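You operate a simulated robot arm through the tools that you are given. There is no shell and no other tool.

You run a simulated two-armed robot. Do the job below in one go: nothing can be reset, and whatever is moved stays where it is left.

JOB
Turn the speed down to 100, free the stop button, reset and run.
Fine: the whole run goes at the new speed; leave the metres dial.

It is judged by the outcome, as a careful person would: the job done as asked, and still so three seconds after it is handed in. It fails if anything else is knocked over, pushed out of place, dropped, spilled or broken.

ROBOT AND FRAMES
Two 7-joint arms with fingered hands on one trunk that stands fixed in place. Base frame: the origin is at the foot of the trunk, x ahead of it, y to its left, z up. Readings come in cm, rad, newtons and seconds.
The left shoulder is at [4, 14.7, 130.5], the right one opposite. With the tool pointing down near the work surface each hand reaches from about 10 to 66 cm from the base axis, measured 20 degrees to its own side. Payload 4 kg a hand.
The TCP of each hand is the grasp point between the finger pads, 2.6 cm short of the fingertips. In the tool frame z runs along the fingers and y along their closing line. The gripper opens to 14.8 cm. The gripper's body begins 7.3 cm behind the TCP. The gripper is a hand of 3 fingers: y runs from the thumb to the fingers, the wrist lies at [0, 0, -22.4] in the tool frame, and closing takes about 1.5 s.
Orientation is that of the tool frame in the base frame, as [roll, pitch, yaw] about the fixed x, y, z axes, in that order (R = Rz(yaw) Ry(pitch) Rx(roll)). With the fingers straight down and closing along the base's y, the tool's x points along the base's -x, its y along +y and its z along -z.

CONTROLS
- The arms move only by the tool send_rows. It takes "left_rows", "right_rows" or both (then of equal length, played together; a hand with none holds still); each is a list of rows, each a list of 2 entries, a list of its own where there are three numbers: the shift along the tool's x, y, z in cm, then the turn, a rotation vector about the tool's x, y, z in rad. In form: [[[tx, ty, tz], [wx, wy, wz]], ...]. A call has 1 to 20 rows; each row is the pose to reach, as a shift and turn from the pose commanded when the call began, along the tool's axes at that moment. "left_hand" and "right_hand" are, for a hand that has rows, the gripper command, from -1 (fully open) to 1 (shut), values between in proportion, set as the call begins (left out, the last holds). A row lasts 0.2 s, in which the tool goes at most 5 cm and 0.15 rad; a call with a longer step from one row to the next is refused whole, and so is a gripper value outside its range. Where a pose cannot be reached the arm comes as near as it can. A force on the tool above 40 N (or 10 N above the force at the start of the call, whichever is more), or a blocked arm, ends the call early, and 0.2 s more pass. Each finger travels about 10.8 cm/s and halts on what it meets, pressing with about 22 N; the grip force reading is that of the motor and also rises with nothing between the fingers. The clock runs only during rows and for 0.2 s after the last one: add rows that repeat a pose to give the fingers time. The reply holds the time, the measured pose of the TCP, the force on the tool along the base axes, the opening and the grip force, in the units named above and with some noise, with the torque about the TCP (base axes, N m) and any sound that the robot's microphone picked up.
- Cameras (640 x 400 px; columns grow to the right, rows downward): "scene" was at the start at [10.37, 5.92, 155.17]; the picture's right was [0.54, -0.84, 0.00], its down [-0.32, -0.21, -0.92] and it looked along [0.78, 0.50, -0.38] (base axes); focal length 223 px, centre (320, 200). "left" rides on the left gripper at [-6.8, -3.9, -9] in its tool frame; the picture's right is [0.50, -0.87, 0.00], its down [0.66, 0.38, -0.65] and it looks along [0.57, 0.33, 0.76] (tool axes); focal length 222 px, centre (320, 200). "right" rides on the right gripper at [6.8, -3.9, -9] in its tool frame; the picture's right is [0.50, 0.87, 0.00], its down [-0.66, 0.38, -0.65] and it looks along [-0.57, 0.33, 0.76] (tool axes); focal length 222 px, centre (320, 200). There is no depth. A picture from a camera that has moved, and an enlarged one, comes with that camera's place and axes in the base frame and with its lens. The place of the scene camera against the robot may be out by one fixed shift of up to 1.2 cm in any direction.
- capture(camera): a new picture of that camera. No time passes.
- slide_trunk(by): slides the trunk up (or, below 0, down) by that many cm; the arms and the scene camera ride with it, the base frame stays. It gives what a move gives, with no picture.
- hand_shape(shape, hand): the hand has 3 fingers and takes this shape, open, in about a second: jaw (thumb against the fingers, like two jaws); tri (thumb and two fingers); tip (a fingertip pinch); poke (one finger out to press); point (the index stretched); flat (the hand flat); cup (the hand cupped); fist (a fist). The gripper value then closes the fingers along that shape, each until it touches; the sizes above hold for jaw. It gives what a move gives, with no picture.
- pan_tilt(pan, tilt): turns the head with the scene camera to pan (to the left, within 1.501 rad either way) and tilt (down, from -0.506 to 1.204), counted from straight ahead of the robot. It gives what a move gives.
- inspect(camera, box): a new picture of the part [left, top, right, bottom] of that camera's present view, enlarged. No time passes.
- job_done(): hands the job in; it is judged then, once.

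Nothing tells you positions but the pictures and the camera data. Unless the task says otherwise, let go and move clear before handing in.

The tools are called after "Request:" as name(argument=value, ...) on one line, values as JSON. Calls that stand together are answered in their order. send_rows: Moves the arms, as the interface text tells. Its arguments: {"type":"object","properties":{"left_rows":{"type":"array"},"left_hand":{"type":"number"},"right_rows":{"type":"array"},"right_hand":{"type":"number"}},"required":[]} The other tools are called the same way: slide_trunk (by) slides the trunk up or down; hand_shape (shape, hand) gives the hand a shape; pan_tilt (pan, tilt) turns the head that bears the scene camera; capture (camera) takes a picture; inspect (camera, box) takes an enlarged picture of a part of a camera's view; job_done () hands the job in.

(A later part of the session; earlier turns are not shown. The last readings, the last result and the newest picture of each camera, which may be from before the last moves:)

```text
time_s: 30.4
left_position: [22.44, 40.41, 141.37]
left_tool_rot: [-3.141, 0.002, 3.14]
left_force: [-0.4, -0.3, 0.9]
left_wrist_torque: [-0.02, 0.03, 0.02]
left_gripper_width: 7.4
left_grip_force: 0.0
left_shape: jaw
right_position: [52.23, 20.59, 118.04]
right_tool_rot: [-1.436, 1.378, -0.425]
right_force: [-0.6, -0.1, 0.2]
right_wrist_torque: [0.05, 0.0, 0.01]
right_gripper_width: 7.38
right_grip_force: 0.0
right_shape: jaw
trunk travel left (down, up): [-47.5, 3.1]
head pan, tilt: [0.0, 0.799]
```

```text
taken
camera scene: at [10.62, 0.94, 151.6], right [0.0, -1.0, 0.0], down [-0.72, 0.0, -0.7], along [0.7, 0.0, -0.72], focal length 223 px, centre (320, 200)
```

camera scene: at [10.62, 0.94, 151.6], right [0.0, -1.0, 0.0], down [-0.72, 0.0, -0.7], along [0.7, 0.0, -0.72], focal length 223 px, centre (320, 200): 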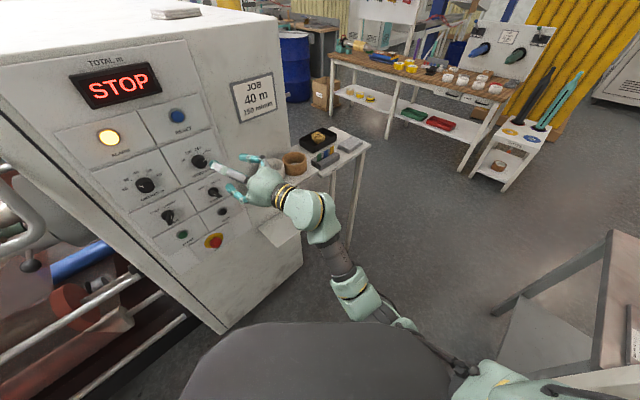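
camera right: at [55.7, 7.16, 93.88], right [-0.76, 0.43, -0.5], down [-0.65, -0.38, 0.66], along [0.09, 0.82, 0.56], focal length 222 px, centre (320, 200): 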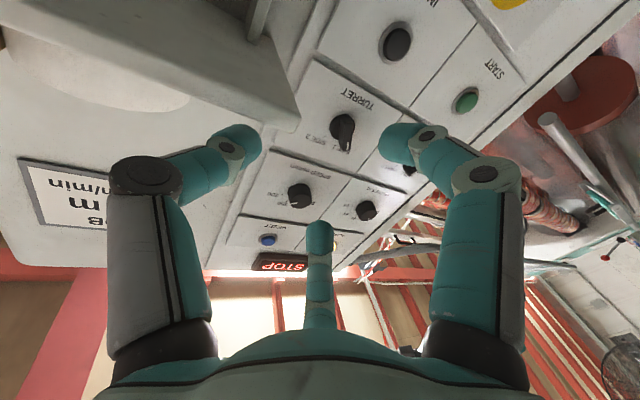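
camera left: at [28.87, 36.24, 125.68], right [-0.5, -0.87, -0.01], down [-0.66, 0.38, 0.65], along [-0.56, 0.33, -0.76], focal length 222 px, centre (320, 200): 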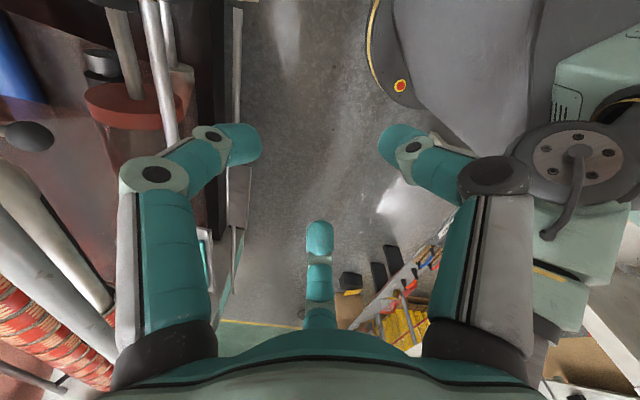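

The elbow is resting near the robot's own chest, which explains the block. Moving the hand forward toward the SPEED dial will lift it clear, so I'll go forward in small steps while squaring up the hand, stopping about 5 cm short of the knob.

Request:
send_rows(right_rows=[[[0, 0.3, 3], [0, 0, 0]], [[1, 0.8, 6], [0.05, 0.01, 0.04]], [[2.5, 1.2, 8.5], [0.1, 0.02, 0.08]], [[4, 1.4, 10], [0.15, 0.03, 0.12]], [[5.06, 1.6, 10.8], [0.19, 0.04, 0.16]], [[5.06, 1.6, 10.8], [0.222, 0.047, 0.188]]])

Request:
capture(camera="scene")

Request:
capture(camera="right")

```text
time_s: 31.0
left_position: [22.47, 40.45, 141.3]
left_tool_rot: [3.142, 0.002, 3.142]
left_force: [-0.2, -0.2, -0.3]
left_wrist_torque: [-0.01, 0.0, -0.01]
left_gripper_width: 7.38
left_grip_force: 0.1
left_shape: jaw
right_position: [58.68, 19.19, 109.7]
right_tool_rot: [-1.978, 1.312, -1.097]
right_force: [1.0, -0.1, -0.2]
right_wrist_torque: [-0.01, 0.0, -0.01]
right_gripper_width: 7.37
right_grip_force: 0.1
right_shape: jaw
trunk travel left (down, up): [-47.5, 3.1]
head pan, tilt: [0.0, 0.799]
stopped in row 3 (right hand): the arm was blocked; the commanded pose is now the measured one
```

```text
taken
camera scene: at [10.69, 0.9, 151.59], right [0.0, -1.0, 0.0], down [-0.72, 0.0, -0.7], along [0.7, 0.0, -0.72], focal length 223 px, centre (320, 200)
```

scene: 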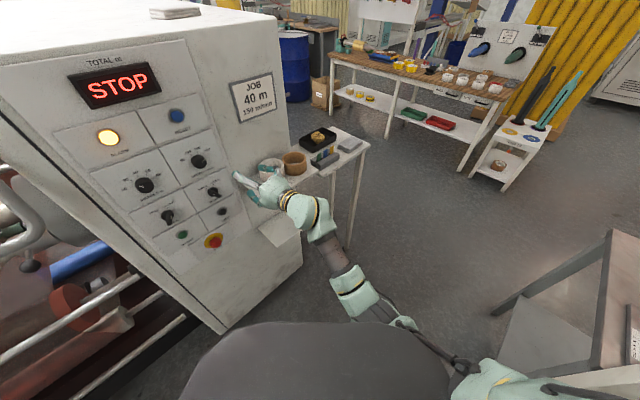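

```text
taken
camera right: at [56.6, 8.32, 105.15], right [-0.6, 0.41, -0.69], down [-0.78, -0.12, 0.61], along [0.17, 0.9, 0.39], focal length 222 px, centre (320, 200)
```

right: 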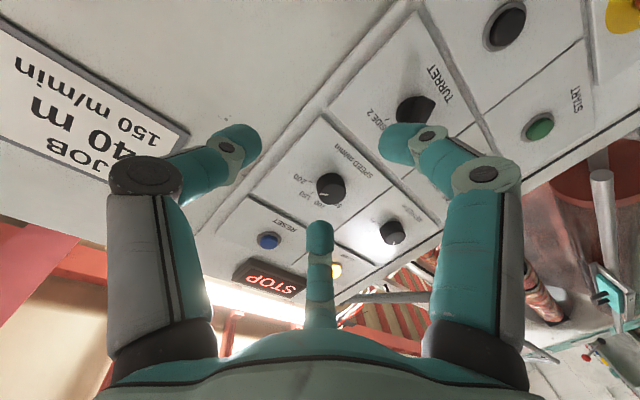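

The arm wasn't tracking: the elbow is wedged against the chest and the hand drifted right toward the shelf. I'll lift and pull back now, then return to a fingers-down pose to undo the low-elbow posture.

Request:
send_rows(right_rows=[[[-2.1, -0.7, -2.7], [0, 0, 0]], [[-4.3, -1.3, -5.5], [0, 0, 0]], [[-6.4, -2, -8.2], [0, 0, 0]], [[-8.55, -2.7, -10.9], [0, 0, 0]]])

Request:
capture(camera="scene")

```text
time_s: 32.0
left_position: [22.35, 40.35, 141.44]
left_tool_rot: [3.141, 0.003, -3.141]
left_force: [0.7, -0.7, 0.4]
left_wrist_torque: [0.0, -0.03, -0.01]
left_gripper_width: 7.4
left_grip_force: 0.1
left_shape: jaw
right_position: [54.22, 9.86, 113.67]
right_tool_rot: [-1.974, 1.32, -1.085]
right_force: [0.1, 0.3, 1.0]
right_wrist_torque: [0.0, 0.01, 0.04]
right_gripper_width: 7.39
right_grip_force: 0.0
right_shape: jaw
right hand out of reach, approached as far as the arm can: row 1, 2, 3, 4
trunk travel left (down, up): [-47.5, 3.1]
head pan, tilt: [0.0, 0.799]
```

```text
taken
camera scene: at [10.54, 0.83, 151.6], right [0.0, -1.0, 0.0], down [-0.72, 0.0, -0.7], along [0.7, 0.0, -0.72], focal length 223 px, centre (320, 200)
```

scene: 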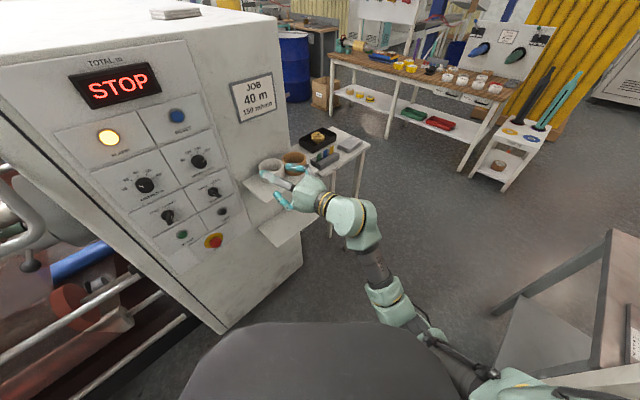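

Pulling back alone keeps the elbow low. I'll yaw the hand left (free) and raise it about 28 cm so the elbow swings back out and up.

Request:
send_rows(right_rows=[[[-1.5, -0.3, -0.8], [-0.12, 0, 0]], [[-3, -0.7, -1.4], [-0.24, 0, 0]], [[-5, -1.2, -2], [-0.36, 0, 0]], [[-7, -1.7, -2.5], [-0.48, 0, 0]], [[-10, -2.4, -3], [-0.48, 0, 0]], [[-13, -3.2, -3], [-0.48, 0, 0]], [[-16, -3.9, -3], [-0.48, 0, 0]], [[-19, -4.6, -3], [-0.48, 0, 0]], [[-22, -5.3, -3], [-0.48, 0, 0]], [[-25, -6.1, -3], [-0.48, 0, 0]], [[-27, -6.6, -3], [-0.48, 0, 0]]])

Request:
capture(camera="scene")

```text
time_s: 34.4
left_position: [22.42, 40.3, 141.39]
left_tool_rot: [3.141, 0.0, -3.141]
left_force: [1.4, 0.4, -0.3]
left_wrist_torque: [-0.02, -0.01, 0.0]
left_gripper_width: 7.43
left_grip_force: 0.2
left_shape: jaw
right_position: [54.12, 9.6, 141.68]
right_tool_rot: [-2.46, 1.315, -1.095]
right_force: [-0.1, -0.1, -0.8]
right_wrist_torque: [0.03, -0.02, 0.03]
right_gripper_width: 7.43
right_grip_force: 0.0
right_shape: jaw
trunk travel left (down, up): [-47.5, 3.1]
head pan, tilt: [0.0, 0.799]
```

```text
taken
camera scene: at [10.6, 0.93, 151.6], right [0.0, -1.0, 0.0], down [-0.72, 0.0, -0.7], along [0.7, 0.0, -0.72], focal length 223 px, centre (320, 200)
```

scene: 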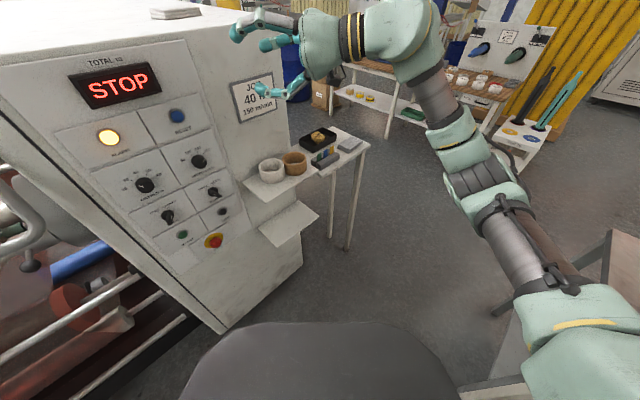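

The arm is now in a good posture, elbow out to the right and everything reachable. I'll lower the trunk so the dial sits well above shoulder height, which suits this posture.

Request:
slide_trunk(by=-42)

Request:
pan_tilt(pan=0.45, tilt=0.25)

Request:
capture(camera="scene")

Request:
capture(camera="left")

```text
refused: -42 is not a number from -40 to 40
```

```text
time_s: 35.4
left_position: [22.45, 40.37, 141.3]
left_tool_rot: [3.141, 0.002, 3.14]
left_force: [0.9, -0.8, 0.6]
left_wrist_torque: [-0.02, 0.02, 0.01]
left_gripper_width: 7.41
left_grip_force: 0.2
left_shape: jaw
right_position: [54.14, 9.62, 141.56]
right_tool_rot: [-2.459, 1.315, -1.094]
right_force: [0.2, 0.4, 0.3]
right_wrist_torque: [0.01, 0.01, -0.01]
right_gripper_width: 7.4
right_grip_force: 0.0
right_shape: jaw
trunk travel left (down, up): [-47.5, 3.1]
head pan, tilt: [0.45, 0.25]
```

```text
taken
camera scene: at [10.98, 4.97, 156.49], right [0.43, -0.9, 0.0], down [-0.22, -0.11, -0.97], along [0.87, 0.42, -0.25], focal length 223 px, centre (320, 200)
```

scene: 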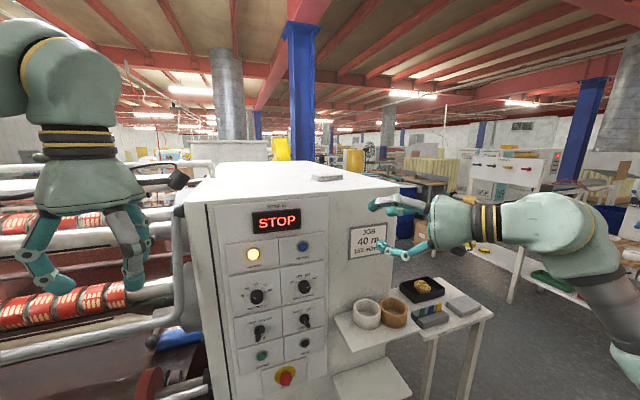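

```text
taken
camera left: at [29.26, 36.6, 150.48], right [-0.5, -0.87, 0.0], down [-0.66, 0.38, 0.65], along [-0.56, 0.33, -0.76], focal length 222 px, centre (320, 200)
```

left: 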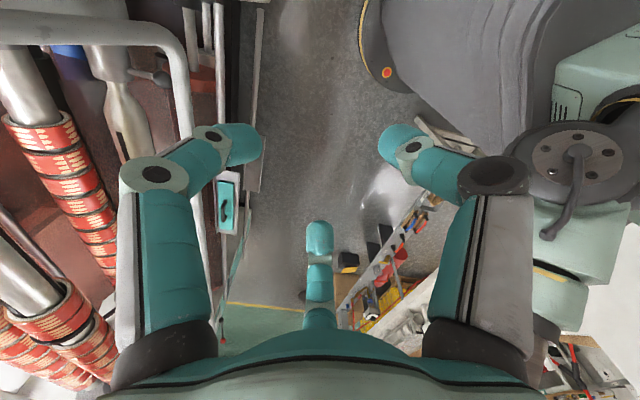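

There is a bent pipe not far from the left hand, so I'll move the left hand inward 8 cm before lowering the trunk.

Request:
send_rows(left_rows=[[[0, -2, -1], [0, 0, 0]], [[0, -4, -2], [0, 0, 0]], [[0, -6, -3], [0, 0, 0]], [[0, -8, -4], [0, 0, 0]]])

Request:
slide_trunk(by=-38)

Request:
capture(camera="scene")

Request:
capture(camera="right")

```text
time_s: 36.4
left_position: [22.33, 32.24, 145.39]
left_tool_rot: [3.138, 0.0, -3.141]
left_force: [-0.2, 0.1, -0.3]
left_wrist_torque: [0.03, -0.01, 0.0]
left_gripper_width: 7.38
left_grip_force: 0.1
left_shape: jaw
right_position: [54.12, 9.49, 141.65]
right_tool_rot: [-2.456, 1.316, -1.094]
right_force: [0.1, -0.8, 0.6]
right_wrist_torque: [-0.02, 0.0, 0.03]
right_gripper_width: 7.4
right_grip_force: 0.1
right_shape: jaw
trunk travel left (down, up): [-47.5, 3.1]
head pan, tilt: [0.45, 0.25]
```

```text
time_s: 40.1
left_position: [22.28, 32.28, 107.3]
left_tool_rot: [3.141, 0.001, -3.141]
left_force: [0.6, 0.2, -0.5]
left_wrist_torque: [0.0, 0.02, 0.01]
left_gripper_width: 7.43
left_grip_force: 0.0
left_shape: jaw
right_position: [54.23, 9.6, 103.48]
right_tool_rot: [-2.456, 1.315, -1.094]
right_force: [0.2, -0.5, -0.3]
right_wrist_torque: [0.01, 0.01, -0.02]
right_gripper_width: 7.41
right_grip_force: 0.1
right_shape: jaw
trunk travel left (down, up): [-9.5, 41.1]
head pan, tilt: [0.45, 0.25]
```

```text
taken
camera scene: at [10.96, 4.98, 118.39], right [0.44, -0.9, 0.0], down [-0.22, -0.11, -0.97], along [0.87, 0.42, -0.25], focal length 223 px, centre (320, 200)
```

scene: 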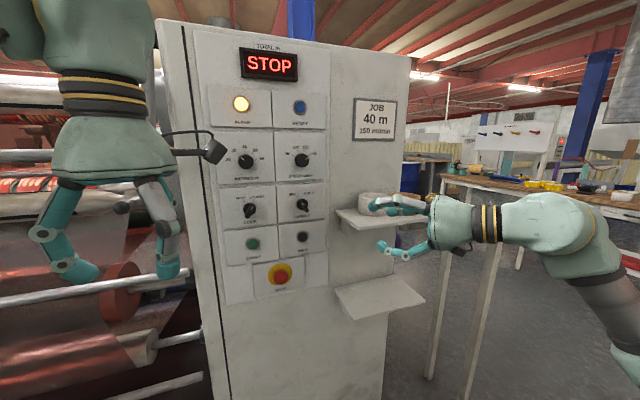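

```text
taken
camera right: at [56.67, -1.28, 99.46], right [-0.78, 0.05, -0.62], down [-0.58, -0.41, 0.7], along [-0.22, 0.91, 0.35], focal length 222 px, centre (320, 200)
```

right: 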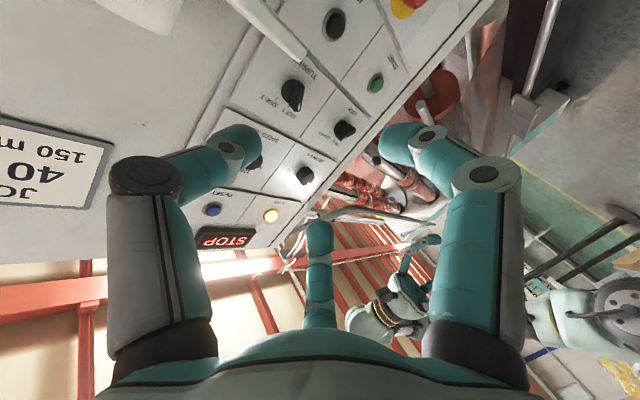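

The arm stayed in its good posture. I'll move up and left to the dial standoff first, keeping the hand's yaw, and square it up afterwards.

Request:
send_rows(right_rows=[[[-3.5, 0, 2], [0, 0, 0]], [[-7, -0.1, 5], [0, 0, 0]], [[-10.5, -0.3, 8.5], [0.05, -0.01, 0.02]], [[-13, -0.5, 12], [0.1, -0.03, 0.04]], [[-14.4, -0.6, 15], [0.18, -0.05, 0.07]], [[-14.4, -0.65, 16.5], [0.29, -0.07, 0.1]]])

Request:
capture(camera="scene")

```text
time_s: 41.5
left_position: [22.33, 32.36, 107.26]
left_tool_rot: [3.14, 0.004, 3.141]
left_force: [0.4, -0.2, 0.4]
left_wrist_torque: [0.02, 0.0, 0.0]
left_gripper_width: 7.39
left_grip_force: 0.0
left_shape: jaw
right_position: [56.79, 28.51, 114.22]
right_tool_rot: [-2.271, 1.435, -1.202]
right_force: [-0.4, 0.7, -0.5]
right_wrist_torque: [0.03, 0.0, 0.01]
right_gripper_width: 7.38
right_grip_force: 0.1
right_shape: jaw
trunk travel left (down, up): [-9.5, 41.1]
head pan, tilt: [0.45, 0.25]
```

```text
taken
camera scene: at [10.95, 5.03, 118.39], right [0.44, -0.9, 0.0], down [-0.22, -0.11, -0.97], along [0.87, 0.42, -0.25], focal length 223 px, centre (320, 200)
```

scene: 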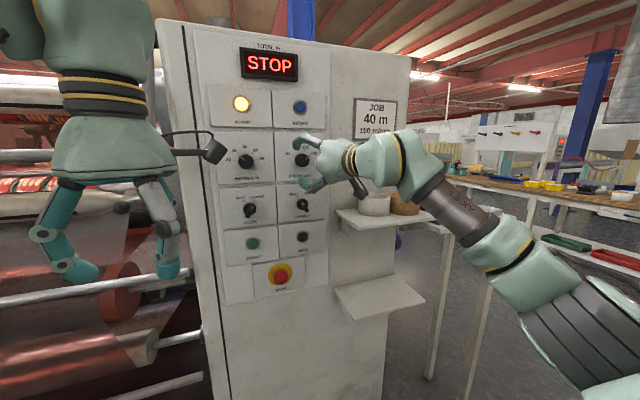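

No limits so far. Now I'll square the hand to the panel in small turns.

Request:
send_rows(right_rows=[[[0, 0, 0], [0.09, -0.024, 0.037]], [[0, 0, 0], [0.186, -0.047, 0.075]], [[0, 0, 0], [0.279, -0.071, 0.113]]])

Request:
capture(camera="right")

Request:
capture(camera="scene")

```text
time_s: 42.3
left_position: [22.25, 32.3, 107.49]
left_tool_rot: [3.14, 0.003, -3.141]
left_force: [0.2, -0.4, -0.7]
left_wrist_torque: [0.03, -0.01, 0.0]
left_gripper_width: 7.38
left_grip_force: 0.1
left_shape: jaw
right_position: [56.53, 28.42, 114.39]
right_tool_rot: [-1.764, 1.568, -0.973]
right_force: [-0.7, 0.0, -0.3]
right_wrist_torque: [-0.02, 0.01, -0.01]
right_gripper_width: 7.41
right_grip_force: 0.0
right_shape: jaw
trunk travel left (down, up): [-9.5, 41.1]
head pan, tilt: [0.45, 0.25]
```

```text
taken
camera right: at [52.94, 19.28, 107.76], right [-0.61, 0.61, -0.5], down [-0.73, -0.2, 0.65], along [0.3, 0.77, 0.56], focal length 222 px, centre (320, 200)
```

right: 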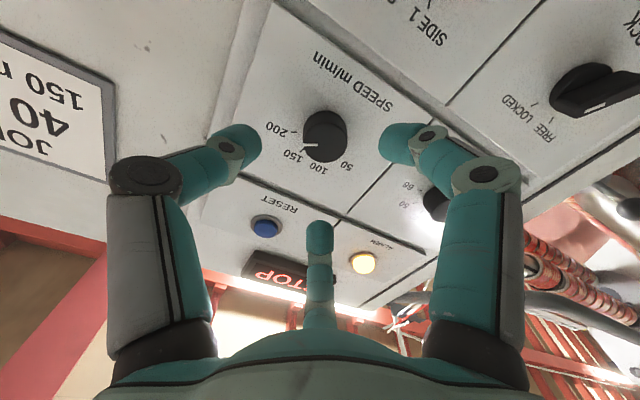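

```text
taken
camera scene: at [10.86, 4.95, 118.41], right [0.44, -0.9, 0.0], down [-0.22, -0.11, -0.97], along [0.87, 0.42, -0.25], focal length 223 px, centre (320, 200)
```

scene: 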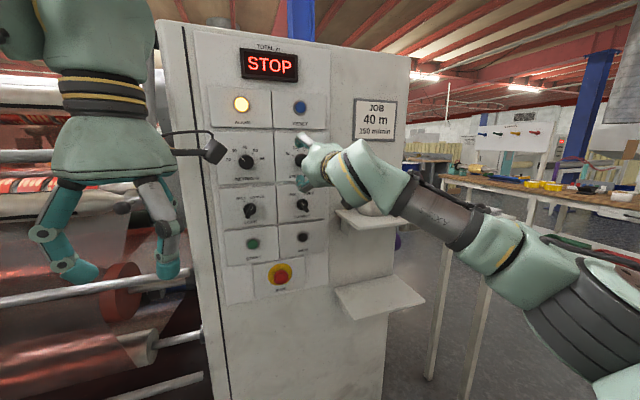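

The hand is squared to the panel with the knob centred between the fingers in the wrist camera. I'll look closer at the fingers and knob to refine the alignment.

Request:
inspect(camera="right", box=[200, 80, 440, 230])

Request:
inspect(camera="scene", box=[260, 110, 400, 210])

Request:
inspect(camera="scene", box=[205, 225, 335, 305])

```text
2.67 times, centred on (320, 155) of right
camera zoom: at [52.94, 19.28, 107.76], right [-0.61, 0.61, -0.5], down [-0.73, -0.2, 0.65], along [0.3, 0.77, 0.56], focal length 592 px, centre (320, 320)
```

zoom: 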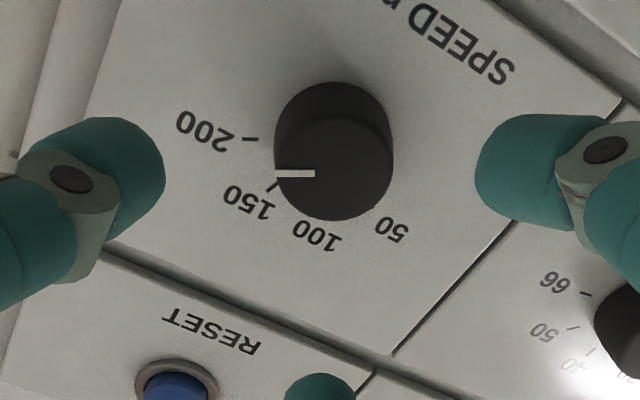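

```text
4.00 times, centred on (330, 160) of scene
camera zoom: at [10.86, 4.95, 118.41], right [0.44, -0.9, 0.0], down [-0.22, -0.11, -0.97], along [0.87, 0.42, -0.25], focal length 891 px, centre (280, 360)
```

zoom: 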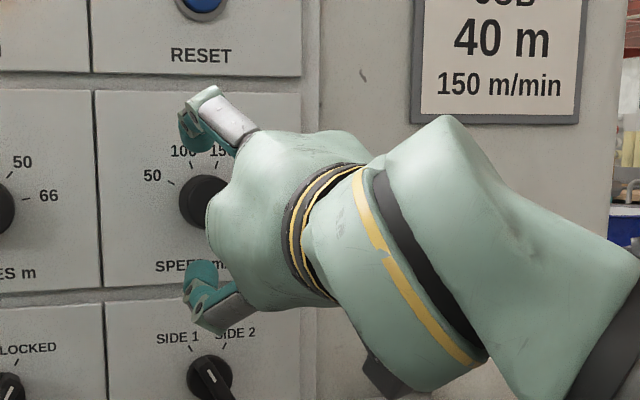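

```text
4.92 times, centred on (270, 265) of scene
camera zoom: at [10.86, 4.95, 118.41], right [0.44, -0.9, 0.0], down [-0.22, -0.11, -0.97], along [0.87, 0.42, -0.25], focal length 1097 px, centre (566, -120)
```

zoom: 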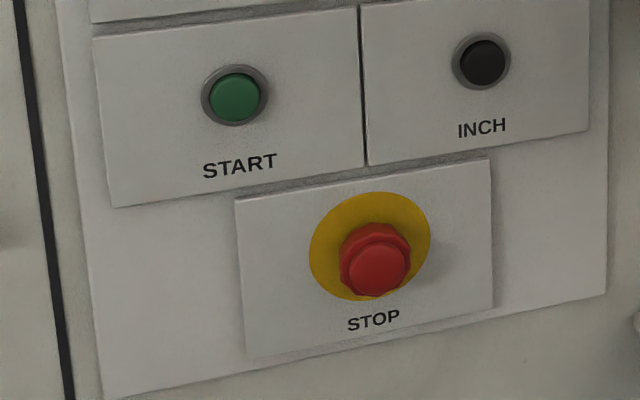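

The wrist-camera rays agree that the SPEED knob's face is near (60.8, 33.3, 114.2), and the pointer sits at the 200 mark, so 100 is about 80° counter-clockwise. Before gripping, I'll test in the air whether the wrist can roll that far.

Request:
send_rows(right_rows=[[[0.2, 0.2, 0], [0, 0, -0.14]], [[0.38, 0.28, 0], [0, 0, -0.28]], [[0.38, 0.28, 0], [0, 0, -0.42]], [[0.38, 0.28, 0], [0, 0, -0.56]], [[0.38, 0.28, 0], [0, 0, -0.7]], [[0.38, 0.28, 0], [0, 0, -0.84]], [[0.38, 0.28, 0], [0, 0, -0.98]], [[0.38, 0.28, 0], [0, 0, -1.12]], [[0.38, 0.28, 0], [0, 0, -1.26]], [[0.38, 0.28, 0], [0, 0, -1.4]]])

Request:
capture(camera="right")

```text
time_s: 44.5
left_position: [22.32, 32.39, 107.4]
left_tool_rot: [-3.139, 0.001, -3.141]
left_force: [0.0, -0.5, -0.5]
left_wrist_torque: [-0.01, -0.03, -0.01]
left_gripper_width: 7.38
left_grip_force: 0.0
left_shape: jaw
right_position: [56.39, 28.73, 113.78]
right_tool_rot: [-1.575, 0.165, -0.777]
right_force: [-0.4, -1.1, 0.2]
right_wrist_torque: [-0.01, 0.0, 0.01]
right_gripper_width: 7.39
right_grip_force: 0.0
right_shape: jaw
trunk travel left (down, up): [-9.5, 41.1]
head pan, tilt: [0.45, 0.25]
```

```text
taken
camera right: at [55.27, 17.14, 116.76], right [0.25, -0.25, -0.94], down [-0.96, 0.03, -0.26], along [0.09, 0.97, -0.23], focal length 222 px, centre (320, 200)
```

right: 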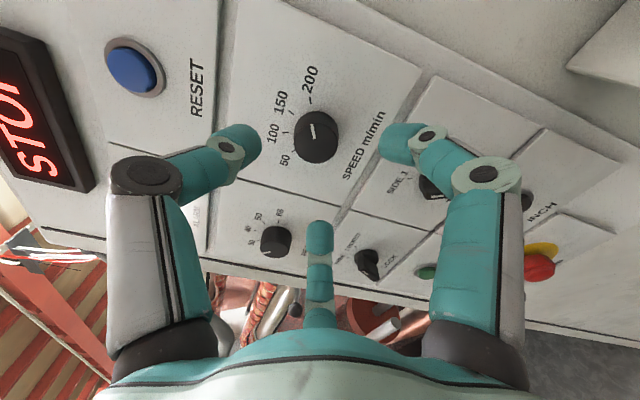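

The wrist rolls the full 80° without limits, and this rolled view gives a second look at the knob's alignment.

Request:
inspect(camera="right", box=[230, 60, 410, 180])

```text
3.33 times, centred on (320, 120) of right
camera zoom: at [55.27, 17.14, 116.76], right [0.25, -0.25, -0.94], down [-0.96, 0.03, -0.26], along [0.09, 0.97, -0.23], focal length 740 px, centre (320, 467)
```

zoom: 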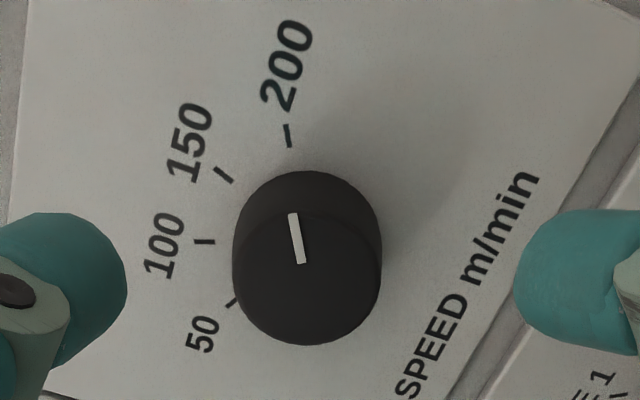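

Both rolled views put the knob centre at (60.75, 33.3, 114.2). I'll roll back, make the small sideways correction and advance about 4.8 cm so the fingers straddle the knob without touching the panel.

Request:
send_rows(right_rows=[[[-0.22, -0.37, 0], [0, 0, 0.14]], [[-0.22, -0.37, 0], [0, 0, 0.28]], [[-0.22, -0.37, 0], [0, 0, 0.42]], [[-0.22, -0.37, 0], [0, 0, 0.56]], [[-0.22, -0.37, 0], [0, 0, 0.7]], [[-0.22, -0.37, 0], [0, 0, 0.84]], [[-0.22, -0.37, 0], [0, 0, 0.98]], [[-0.22, -0.37, 0], [0, 0, 1.12]], [[-0.22, -0.37, 0], [0, 0, 1.26]], [[-0.22, -0.37, 0], [0, 0, 1.4]], [[-0.22, -0.37, 1.5], [0, 0, 1.4]], [[-0.22, -0.37, 3], [0, 0, 1.4]], [[-0.22, -0.37, 4], [0, 0, 1.4]], [[-0.22, -0.37, 4.8], [0, 0, 1.4]]])

Request:
capture(camera="right")

Request:
capture(camera="scene")

```text
time_s: 47.5
left_position: [22.31, 32.38, 107.26]
left_tool_rot: [-3.141, 0.001, 3.141]
left_force: [-0.3, 0.0, 0.0]
left_wrist_torque: [-0.01, 0.01, -0.01]
left_gripper_width: 7.38
left_grip_force: 0.1
left_shape: jaw
right_position: [59.68, 32.22, 114.35]
right_tool_rot: [-2.406, 1.568, -1.614]
right_force: [0.2, 0.2, -0.6]
right_wrist_torque: [0.01, 0.01, 0.02]
right_gripper_width: 7.39
right_grip_force: 0.1
right_shape: jaw
trunk travel left (down, up): [-9.5, 41.1]
head pan, tilt: [0.45, 0.25]
```

```text
taken
camera right: at [56.15, 23.06, 107.7], right [-0.62, 0.61, -0.5], down [-0.73, -0.2, 0.66], along [0.3, 0.77, 0.56], focal length 222 px, centre (320, 200)
```

right: 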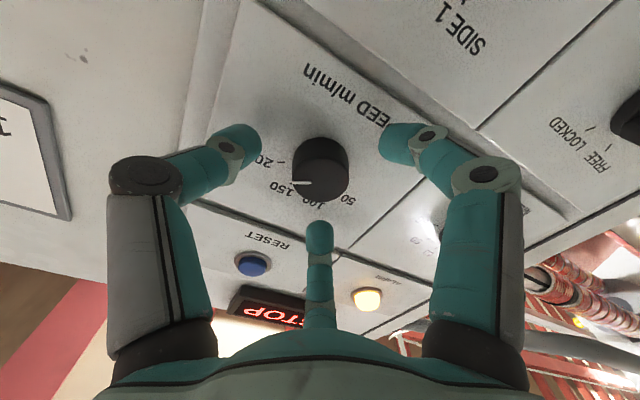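

```text
taken
camera scene: at [10.97, 5.02, 118.39], right [0.44, -0.9, 0.0], down [-0.22, -0.11, -0.97], along [0.87, 0.42, -0.25], focal length 223 px, centre (320, 200)
```

scene: 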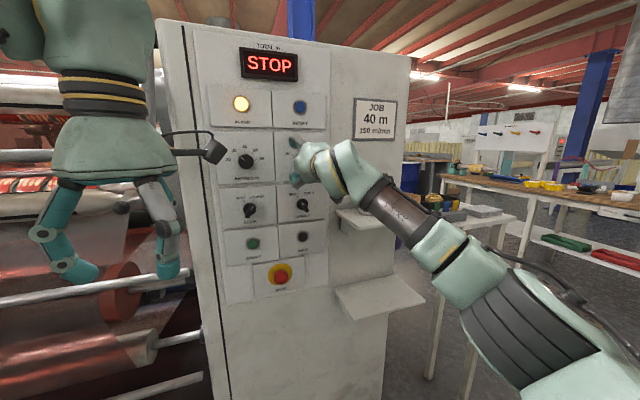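

The fingers straddle the knob, centred. I'll close gently on it and check.

Request:
send_rows(right_rows=[[[0, 0, 0], [0, 0, 0]], [[0, 0, 0], [0, 0, 0]], [[0, 0, 0], [0, 0, 0]], [[0, 0, 0], [0, 0, 0]], [[0, 0, 0], [0, 0, 0]], [[0, 0, 0], [0, 0, 0]], [[0, 0, 0], [0, 0, 0]], [[0, 0, 0], [0, 0, 0]]], right_hand=1.0)

Request:
capture(camera="right")

Request:
inspect(camera="scene", box=[260, 110, 400, 210])

```text
time_s: 49.3
left_position: [22.37, 32.31, 107.36]
left_tool_rot: [3.141, 0.001, 3.141]
left_force: [-0.3, 0.1, 0.4]
left_wrist_torque: [0.01, 0.01, -0.02]
left_gripper_width: 7.4
left_grip_force: 0.0
left_shape: jaw
right_position: [59.83, 32.34, 114.31]
right_tool_rot: [-2.414, 1.567, -1.621]
right_force: [3.5, 1.7, 2.7]
right_wrist_torque: [0.02, -0.07, -0.05]
right_gripper_width: 2.8
right_grip_force: 22.1
right_shape: jaw
trunk travel left (down, up): [-9.5, 41.1]
head pan, tilt: [0.45, 0.25]
```

```text
taken
camera right: at [56.17, 23.03, 107.71], right [-0.62, 0.61, -0.5], down [-0.73, -0.2, 0.66], along [0.3, 0.77, 0.56], focal length 222 px, centre (320, 200)
```

right: 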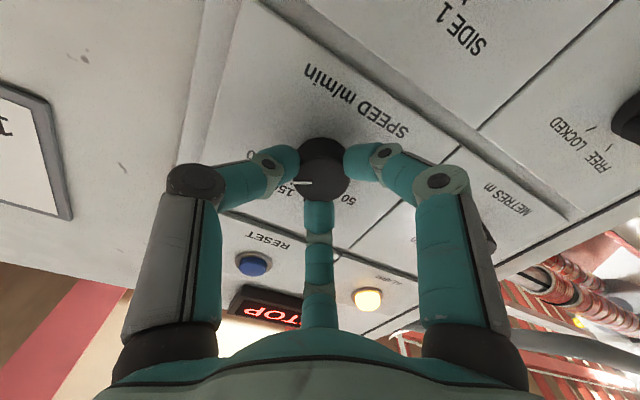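

```text
4.00 times, centred on (330, 160) of scene
camera zoom: at [10.98, 5.01, 118.39], right [0.44, -0.9, 0.0], down [-0.22, -0.11, -0.97], along [0.87, 0.42, -0.25], focal length 891 px, centre (280, 360)
```

zoom: 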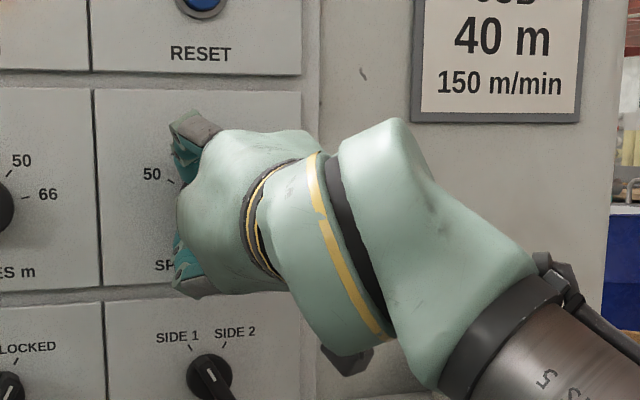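

Three fingers hold the knob at 2.8 cm, as predicted. Now I'll roll counter-clockwise 80° and read the pointer before letting go.

Request:
send_rows(right_rows=[[[0, 0, 0], [0, 0, -0.12]], [[0, 0, 0], [0, 0, -0.24]], [[0, 0, 0], [0, 0, -0.36]], [[0, 0, 0], [0, 0, -0.48]], [[0, 0, 0], [0, 0, -0.6]], [[0, 0, 0], [0, 0, -0.72]], [[0, 0, 0], [0, 0, -0.84]], [[0, 0, 0], [0, 0, -0.96]], [[0, 0, 0], [0, 0, -1.08]], [[0, 0, 0], [0, 0, -1.2]], [[0, 0, 0], [0, 0, -1.3]], [[0, 0, 0], [0, 0, -1.396]], [[0, 0, 0], [0, 0, -1.396]]])

Request:
capture(camera="right")

Request:
inspect(camera="right", box=[230, 80, 410, 200])

```text
time_s: 52.1
left_position: [22.27, 32.39, 107.33]
left_tool_rot: [-3.141, 0.003, 3.141]
left_force: [0.2, -0.1, -0.2]
left_wrist_torque: [0.02, 0.02, -0.01]
left_gripper_width: 7.39
left_grip_force: 0.0
left_shape: jaw
right_position: [59.7, 32.4, 114.31]
right_tool_rot: [-1.575, 0.171, -0.778]
right_force: [-2.1, 2.0, -3.1]
right_wrist_torque: [0.0, 0.04, 0.02]
right_gripper_width: 2.77
right_grip_force: 21.5
right_shape: jaw
trunk travel left (down, up): [-9.5, 41.1]
head pan, tilt: [0.45, 0.25]
```

```text
taken
camera right: at [58.54, 20.76, 117.09], right [0.24, -0.25, -0.94], down [-0.97, 0.03, -0.26], along [0.09, 0.97, -0.23], focal length 222 px, centre (320, 200)
```

right: 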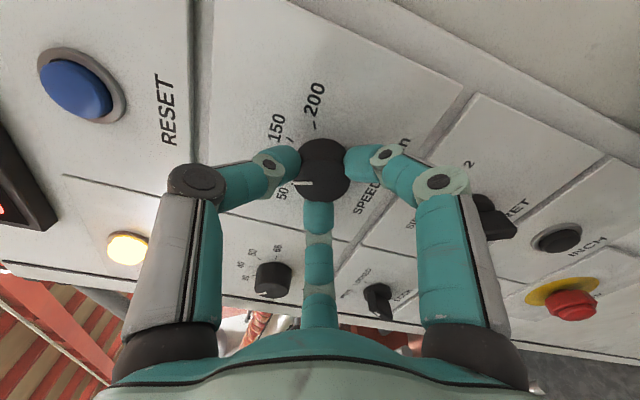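

```text
3.33 times, centred on (320, 140) of right
camera zoom: at [58.54, 20.76, 117.09], right [0.24, -0.25, -0.94], down [-0.97, 0.03, -0.26], along [0.09, 0.97, -0.23], focal length 740 px, centre (320, 400)
```

zoom: 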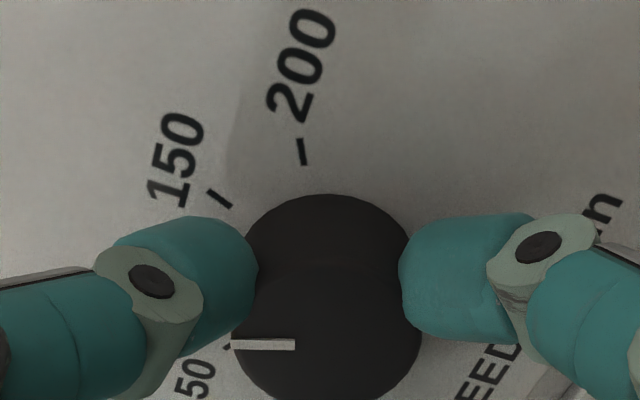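

The pointer has turned with the hand and is parallel to the 100 tick direction. I'll open, back straight off and read it from a distance.

Request:
send_rows(right_rows=[[[0, 0, 0], [0, 0, 0]], [[0, 0, 0], [0, 0, 0]], [[0, 0, 0], [0, 0, 0]], [[0, 0, 0], [0, 0, 0]], [[0, 0, 0], [0, 0, 0]], [[0, 0, -1.5], [0, 0, 0]], [[0, 0, -3.5], [0, 0, 0]], [[0, 0, -5.5], [0, 0, 0]]], right_hand=0.0)

Request:
inspect(camera="right", box=[230, 60, 410, 180])

Request:
capture(camera="scene")

```text
time_s: 53.9
left_position: [22.3, 32.32, 107.36]
left_tool_rot: [3.14, 0.003, -3.141]
left_force: [-0.7, -0.9, 0.0]
left_wrist_torque: [-0.03, -0.03, 0.05]
left_gripper_width: 7.37
left_grip_force: 0.1
left_shape: jaw
right_position: [55.84, 28.38, 114.38]
right_tool_rot: [-1.572, 0.172, -0.778]
right_force: [-0.2, 0.0, 0.6]
right_wrist_torque: [0.03, 0.0, 0.02]
right_gripper_width: 7.38
right_grip_force: 0.1
right_shape: jaw
trunk travel left (down, up): [-9.5, 41.1]
head pan, tilt: [0.45, 0.25]
```

```text
3.33 times, centred on (320, 120) of right
camera zoom: at [54.69, 16.69, 117.12], right [0.24, -0.24, -0.94], down [-0.97, 0.03, -0.26], along [0.09, 0.97, -0.23], focal length 740 px, centre (320, 467)
```

zoom: 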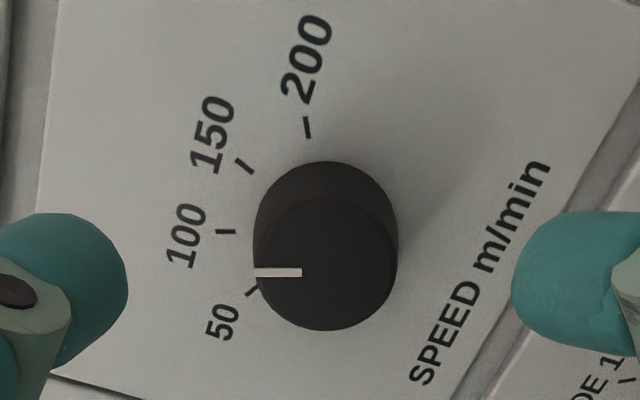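

```text
taken
camera scene: at [10.93, 4.93, 118.4], right [0.44, -0.9, 0.0], down [-0.22, -0.11, -0.97], along [0.87, 0.42, -0.25], focal length 223 px, centre (320, 200)
```

scene: 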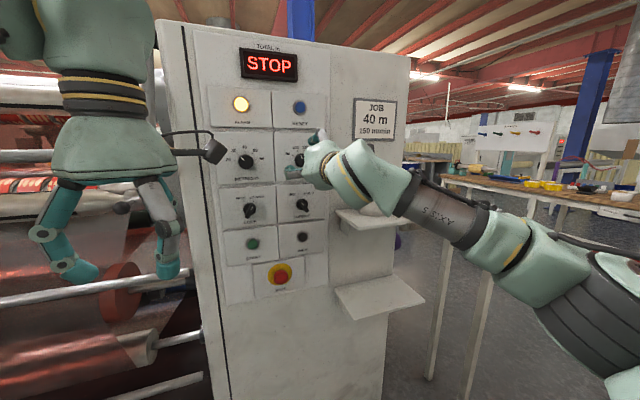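

SPEED is set to 100: the pointer is parallel to the 100 tick, and METRES and the switches are untouched. Next is the stop button, which I place at about (56, 38, 82). I'll back off, unroll the hand, raise the trunk and come down with the hand yawed left and pitched down so the elbow stays out.

Request:
send_rows(right_rows=[[[0, 0, -1], [0, 0, 0.14]], [[0, 0, -2], [0, 0, 0.28]], [[0, 0, -3], [0, 0, 0.42]], [[0, 0, -3.5], [0, 0, 0.56]], [[0, 0, -3.5], [0, 0, 0.7]], [[0, 0, -3.5], [0, 0, 0.84]], [[0, 0, -3.5], [0, 0, 0.98]], [[0, 0, -3.5], [0, 0, 1.12]], [[0, 0, -3.5], [0, 0, 1.26]], [[0, 0, -3.5], [0, 0, 1.4]]])

Request:
send_rows(right_rows=[[[0, -0.5, -0.5], [-0.1, 0.1, 0]], [[0, -1, -1], [-0.2, 0.2, 0]], [[0, -1.5, -1.5], [-0.3, 0.3, 0]], [[0, -2, -2], [-0.4, 0.4, 0]]])

Request:
capture(camera="scene")

```text
time_s: 56.1
left_position: [22.33, 32.36, 107.48]
left_tool_rot: [-3.141, 0.001, 3.142]
left_force: [0.0, -0.6, -0.5]
left_wrist_torque: [-0.02, 0.0, 0.02]
left_gripper_width: 7.4
left_grip_force: 0.1
left_shape: jaw
right_position: [53.45, 25.8, 114.34]
right_tool_rot: [2.078, 1.565, 2.869]
right_force: [-1.2, -0.1, -0.5]
right_wrist_torque: [0.0, 0.01, -0.05]
right_gripper_width: 7.38
right_grip_force: 0.0
right_shape: jaw
trunk travel left (down, up): [-9.5, 41.1]
head pan, tilt: [0.45, 0.25]
```

```text
time_s: 57.1
left_position: [22.29, 32.2, 107.37]
left_tool_rot: [-3.142, 0.002, -3.141]
left_force: [0.5, 0.1, -0.8]
left_wrist_torque: [0.03, 0.0, 0.0]
left_gripper_width: 7.36
left_grip_force: 0.1
left_shape: jaw
right_position: [53.47, 23.03, 114.36]
right_tool_rot: [2.931, 1.169, -2.156]
right_force: [-0.6, -0.9, -0.1]
right_wrist_torque: [-0.01, -0.05, 0.0]
right_gripper_width: 7.37
right_grip_force: 0.1
right_shape: jaw
trunk travel left (down, up): [-9.5, 41.1]
head pan, tilt: [0.45, 0.25]
```

```text
taken
camera scene: at [10.95, 4.99, 118.39], right [0.44, -0.9, 0.0], down [-0.22, -0.11, -0.97], along [0.87, 0.42, -0.25], focal length 223 px, centre (320, 200)
```

scene: 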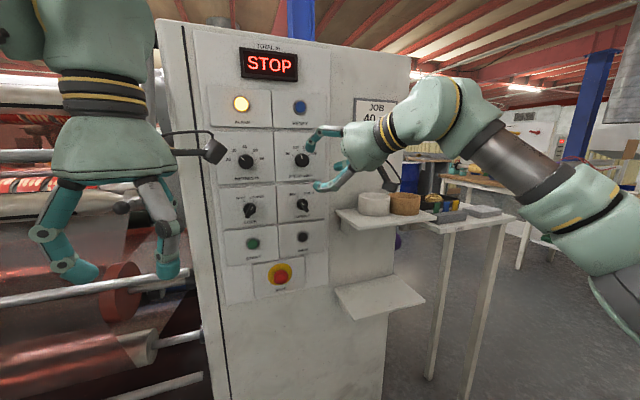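

No limits hit. Raising the trunk 22 cm now, then descending in stages.

Request:
slide_trunk(by=22)

Request:
send_rows(right_rows=[[[2.8, 0, 1.2], [0, 0, 0]], [[5.6, 0, 2.4], [0, 0, 0]], [[8.4, 0, 3.6], [0, 0, 0]], [[11.2, 0, 4.8], [0, 0, 0]], [[14, 0, 6], [0, 0, 0]]])

Request:
capture(camera="scene")

```text
time_s: 59.4
left_position: [22.41, 32.35, 129.34]
left_tool_rot: [3.14, 0.001, 3.141]
left_force: [0.5, 0.1, 0.8]
left_wrist_torque: [0.0, -0.03, 0.0]
left_gripper_width: 7.37
left_grip_force: 0.2
left_shape: jaw
right_position: [53.5, 23.01, 136.34]
right_tool_rot: [2.933, 1.172, -2.15]
right_force: [0.2, -0.5, 0.1]
right_wrist_torque: [0.0, -0.01, 0.0]
right_gripper_width: 7.34
right_grip_force: 0.1
right_shape: jaw
trunk travel left (down, up): [-31.5, 19.1]
head pan, tilt: [0.45, 0.25]
```

```text
time_s: 60.6
left_position: [22.38, 32.37, 129.34]
left_tool_rot: [-3.139, 0.001, 3.14]
left_force: [0.0, 0.9, -0.2]
left_wrist_torque: [0.02, 0.01, 0.02]
left_gripper_width: 7.38
left_grip_force: 0.1
left_shape: jaw
right_position: [52.39, 23.63, 121.12]
right_tool_rot: [2.933, 1.171, -2.154]
right_force: [0.3, -0.7, -0.4]
right_wrist_torque: [-0.01, 0.01, -0.02]
right_gripper_width: 7.36
right_grip_force: 0.0
right_shape: jaw
trunk travel left (down, up): [-31.5, 19.1]
head pan, tilt: [0.45, 0.25]
```

```text
taken
camera scene: at [11.02, 4.98, 140.4], right [0.44, -0.9, 0.0], down [-0.22, -0.11, -0.97], along [0.87, 0.42, -0.25], focal length 223 px, centre (320, 200)
```

scene: 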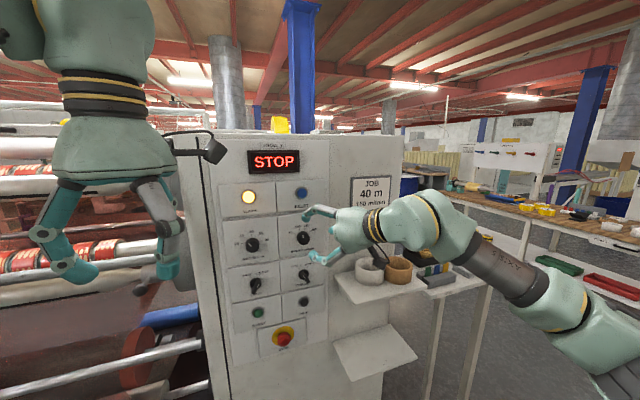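

Still free of limits. Continuing down and left toward the stop button's height.

Request:
send_rows(right_rows=[[[2.4, 0.7, 1.4], [0, 0, 0]], [[4.7, 1.5, 2.8], [0, 0, 0]], [[7.1, 2.2, 4.2], [0, 0, 0]], [[9.5, 2.9, 5.7], [0, 0, 0]], [[11.8, 3.7, 7.1], [0, 0, 0]], [[14.2, 4.4, 8.5], [0, 0, 0]]])

Request:
capture(camera="scene")

```text
time_s: 62.0
left_position: [22.23, 32.36, 129.32]
left_tool_rot: [-3.14, 0.001, 3.141]
left_force: [0.2, -0.2, 0.1]
left_wrist_torque: [-0.02, 0.0, 0.06]
left_gripper_width: 7.42
left_grip_force: 0.1
left_shape: jaw
right_position: [48.0, 28.17, 105.24]
right_tool_rot: [2.933, 1.171, -2.152]
right_force: [0.1, 0.4, 0.2]
right_wrist_torque: [0.02, -0.04, 0.0]
right_gripper_width: 7.36
right_grip_force: 0.1
right_shape: jaw
trunk travel left (down, up): [-31.5, 19.1]
head pan, tilt: [0.45, 0.25]
```

```text
taken
camera scene: at [10.96, 5.01, 140.4], right [0.44, -0.9, 0.0], down [-0.22, -0.11, -0.97], along [0.87, 0.42, -0.25], focal length 223 px, centre (320, 200)
```

scene: 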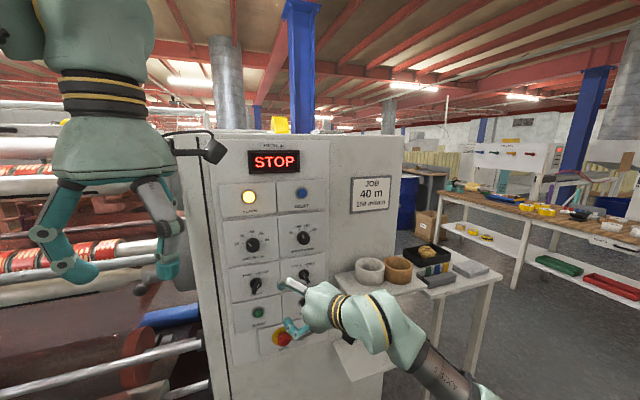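

Still free. Down to the stop button's height, keeping about 8 cm of standoff.

Request:
send_rows(right_rows=[[[2.6, -0.2, 1.6], [0, 0, 0]], [[5.2, -0.5, 3.2], [0, 0, 0]], [[7.7, -0.7, 4.7], [0, 0, 0]], [[10.3, -1, 6.3], [0, 0, 0]], [[12.9, -1.2, 7.9], [0, 0, 0]], [[15.5, -1.5, 9.5], [0, 0, 0]], [[18.06, -1.72, 11.1], [0, 0, 0]]])

Request:
capture(camera="scene")

```text
time_s: 63.6
left_position: [22.26, 32.34, 129.33]
left_tool_rot: [-3.141, 0.003, 3.141]
left_force: [-1.2, 0.2, -0.1]
left_wrist_torque: [0.0, 0.02, 0.05]
left_gripper_width: 7.38
left_grip_force: 0.1
left_shape: jaw
right_position: [49.4, 31.31, 84.14]
right_tool_rot: [2.933, 1.172, -2.152]
right_force: [-0.2, 0.3, -0.4]
right_wrist_torque: [0.01, -0.01, 0.01]
right_gripper_width: 7.35
right_grip_force: 0.0
right_shape: jaw
trunk travel left (down, up): [-31.5, 19.1]
head pan, tilt: [0.45, 0.25]
```

```text
taken
camera scene: at [10.96, 5.02, 140.4], right [0.44, -0.9, 0.0], down [-0.22, -0.11, -0.97], along [0.87, 0.42, -0.25], focal length 223 px, centre (320, 200)
```

scene: 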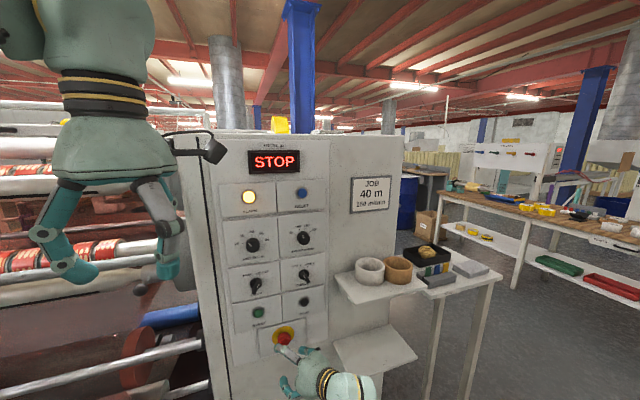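

The hand is beside the stop button with no limits. Now I'll square it to the panel in place.

Request:
send_rows(right_rows=[[[0, 0, 0], [0.081, -0.08, 0]], [[0, 0, 0], [0.162, -0.161, 0]], [[0, 0, 0], [0.243, -0.241, 0]], [[0, 0, 0], [0.324, -0.322, 0]], [[0, 0, 0], [0.405, -0.402, 0]]])

Request:
pan_tilt(pan=0.5, tilt=0.6)

Request:
capture(camera="scene")

Request:
capture(camera="right")

```text
time_s: 64.3
left_position: [22.3, 32.28, 129.35]
left_tool_rot: [3.138, 0.003, 3.141]
left_force: [-0.7, -0.1, -0.9]
left_wrist_torque: [0.01, -0.01, -0.01]
left_gripper_width: 7.39
left_grip_force: 0.1
left_shape: jaw
right_position: [58.69, 23.51, 86.98]
right_tool_rot: [-2.313, 1.255, -1.402]
right_force: [-0.4, -0.2, -0.5]
right_wrist_torque: [0.04, -0.03, -0.02]
right_gripper_width: 7.37
right_grip_force: 0.1
right_shape: jaw
trunk travel left (down, up): [-31.5, 19.1]
head pan, tilt: [0.45, 0.25]
stopped in row 3 (right hand): the arm was blocked; the commanded pose is now the measured one
```

```text
time_s: 65.2
left_position: [22.31, 32.41, 129.34]
left_tool_rot: [-3.142, 0.001, 3.141]
left_force: [0.4, 0.6, 0.3]
left_wrist_torque: [0.02, 0.02, -0.03]
left_gripper_width: 7.4
left_grip_force: 0.1
left_shape: jaw
right_position: [58.54, 23.56, 87.14]
right_tool_rot: [-2.311, 1.254, -1.403]
right_force: [-0.2, -1.3, -0.3]
right_wrist_torque: [0.04, 0.01, 0.02]
right_gripper_width: 7.37
right_grip_force: 0.1
right_shape: jaw
trunk travel left (down, up): [-31.5, 19.1]
head pan, tilt: [0.499, 0.6]
```

```text
taken
camera scene: at [10.31, 5.16, 137.19], right [0.48, -0.88, 0.0], down [-0.5, -0.27, -0.83], along [0.72, 0.4, -0.56], focal length 223 px, centre (320, 200)
```

scene: 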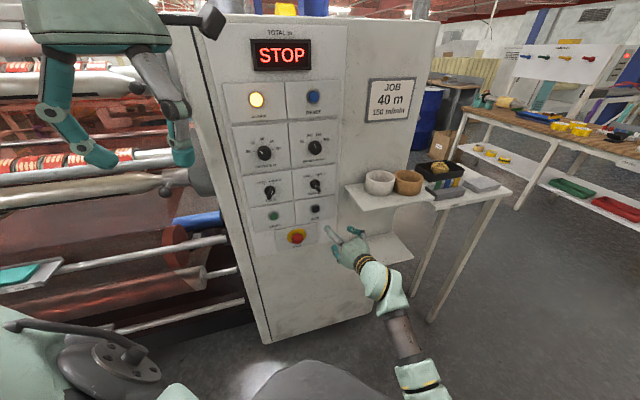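

```text
taken
camera right: at [56.29, 12.39, 83.56], right [-0.65, 0.35, -0.67], down [-0.74, -0.08, 0.67], along [0.18, 0.94, 0.3], focal length 222 px, centre (320, 200)
```

right: 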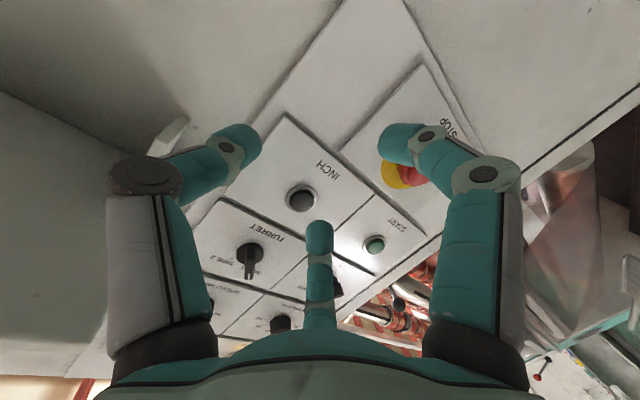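

The hand got blocked again and slid right, with the forearm rising from a low elbow near the robot's own body. I'll look straight down to see what the elbow is touching.

Request:
pan_tilt(pan=-0.1, tilt=1.15)

Request:
capture(camera="scene")

Request:
capture(camera="left")

```text
time_s: 66.2
left_position: [22.42, 32.43, 129.34]
left_tool_rot: [-3.141, 0.002, -3.141]
left_force: [0.2, 0.5, -0.1]
left_wrist_torque: [-0.03, -0.01, 0.0]
left_gripper_width: 7.4
left_grip_force: 0.1
left_shape: jaw
right_position: [58.67, 23.52, 87.11]
right_tool_rot: [-2.313, 1.255, -1.403]
right_force: [0.6, 0.6, -0.9]
right_wrist_torque: [0.02, 0.01, -0.01]
right_gripper_width: 7.4
right_grip_force: 0.1
right_shape: jaw
trunk travel left (down, up): [-31.5, 19.1]
head pan, tilt: [-0.099, 1.15]
```

```text
taken
camera scene: at [8.49, 0.34, 133.02], right [-0.1, -1.0, 0.0], down [-0.91, 0.09, -0.41], along [0.41, -0.04, -0.91], focal length 223 px, centre (320, 200)
```

scene: 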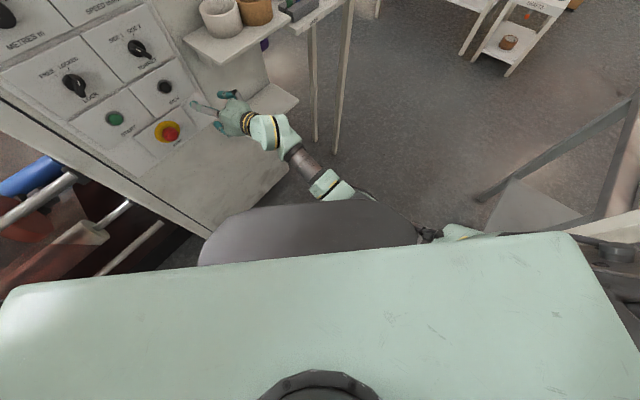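

```text
taken
camera left: at [29.19, 28.58, 138.43], right [-0.5, -0.87, 0.0], down [-0.66, 0.38, 0.65], along [-0.56, 0.33, -0.76], focal length 222 px, centre (320, 200)
```

left: 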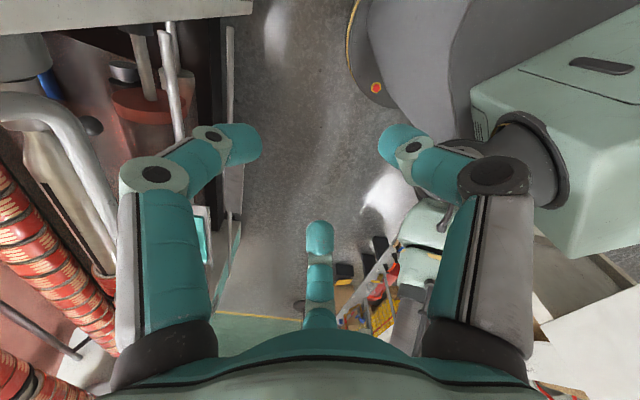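

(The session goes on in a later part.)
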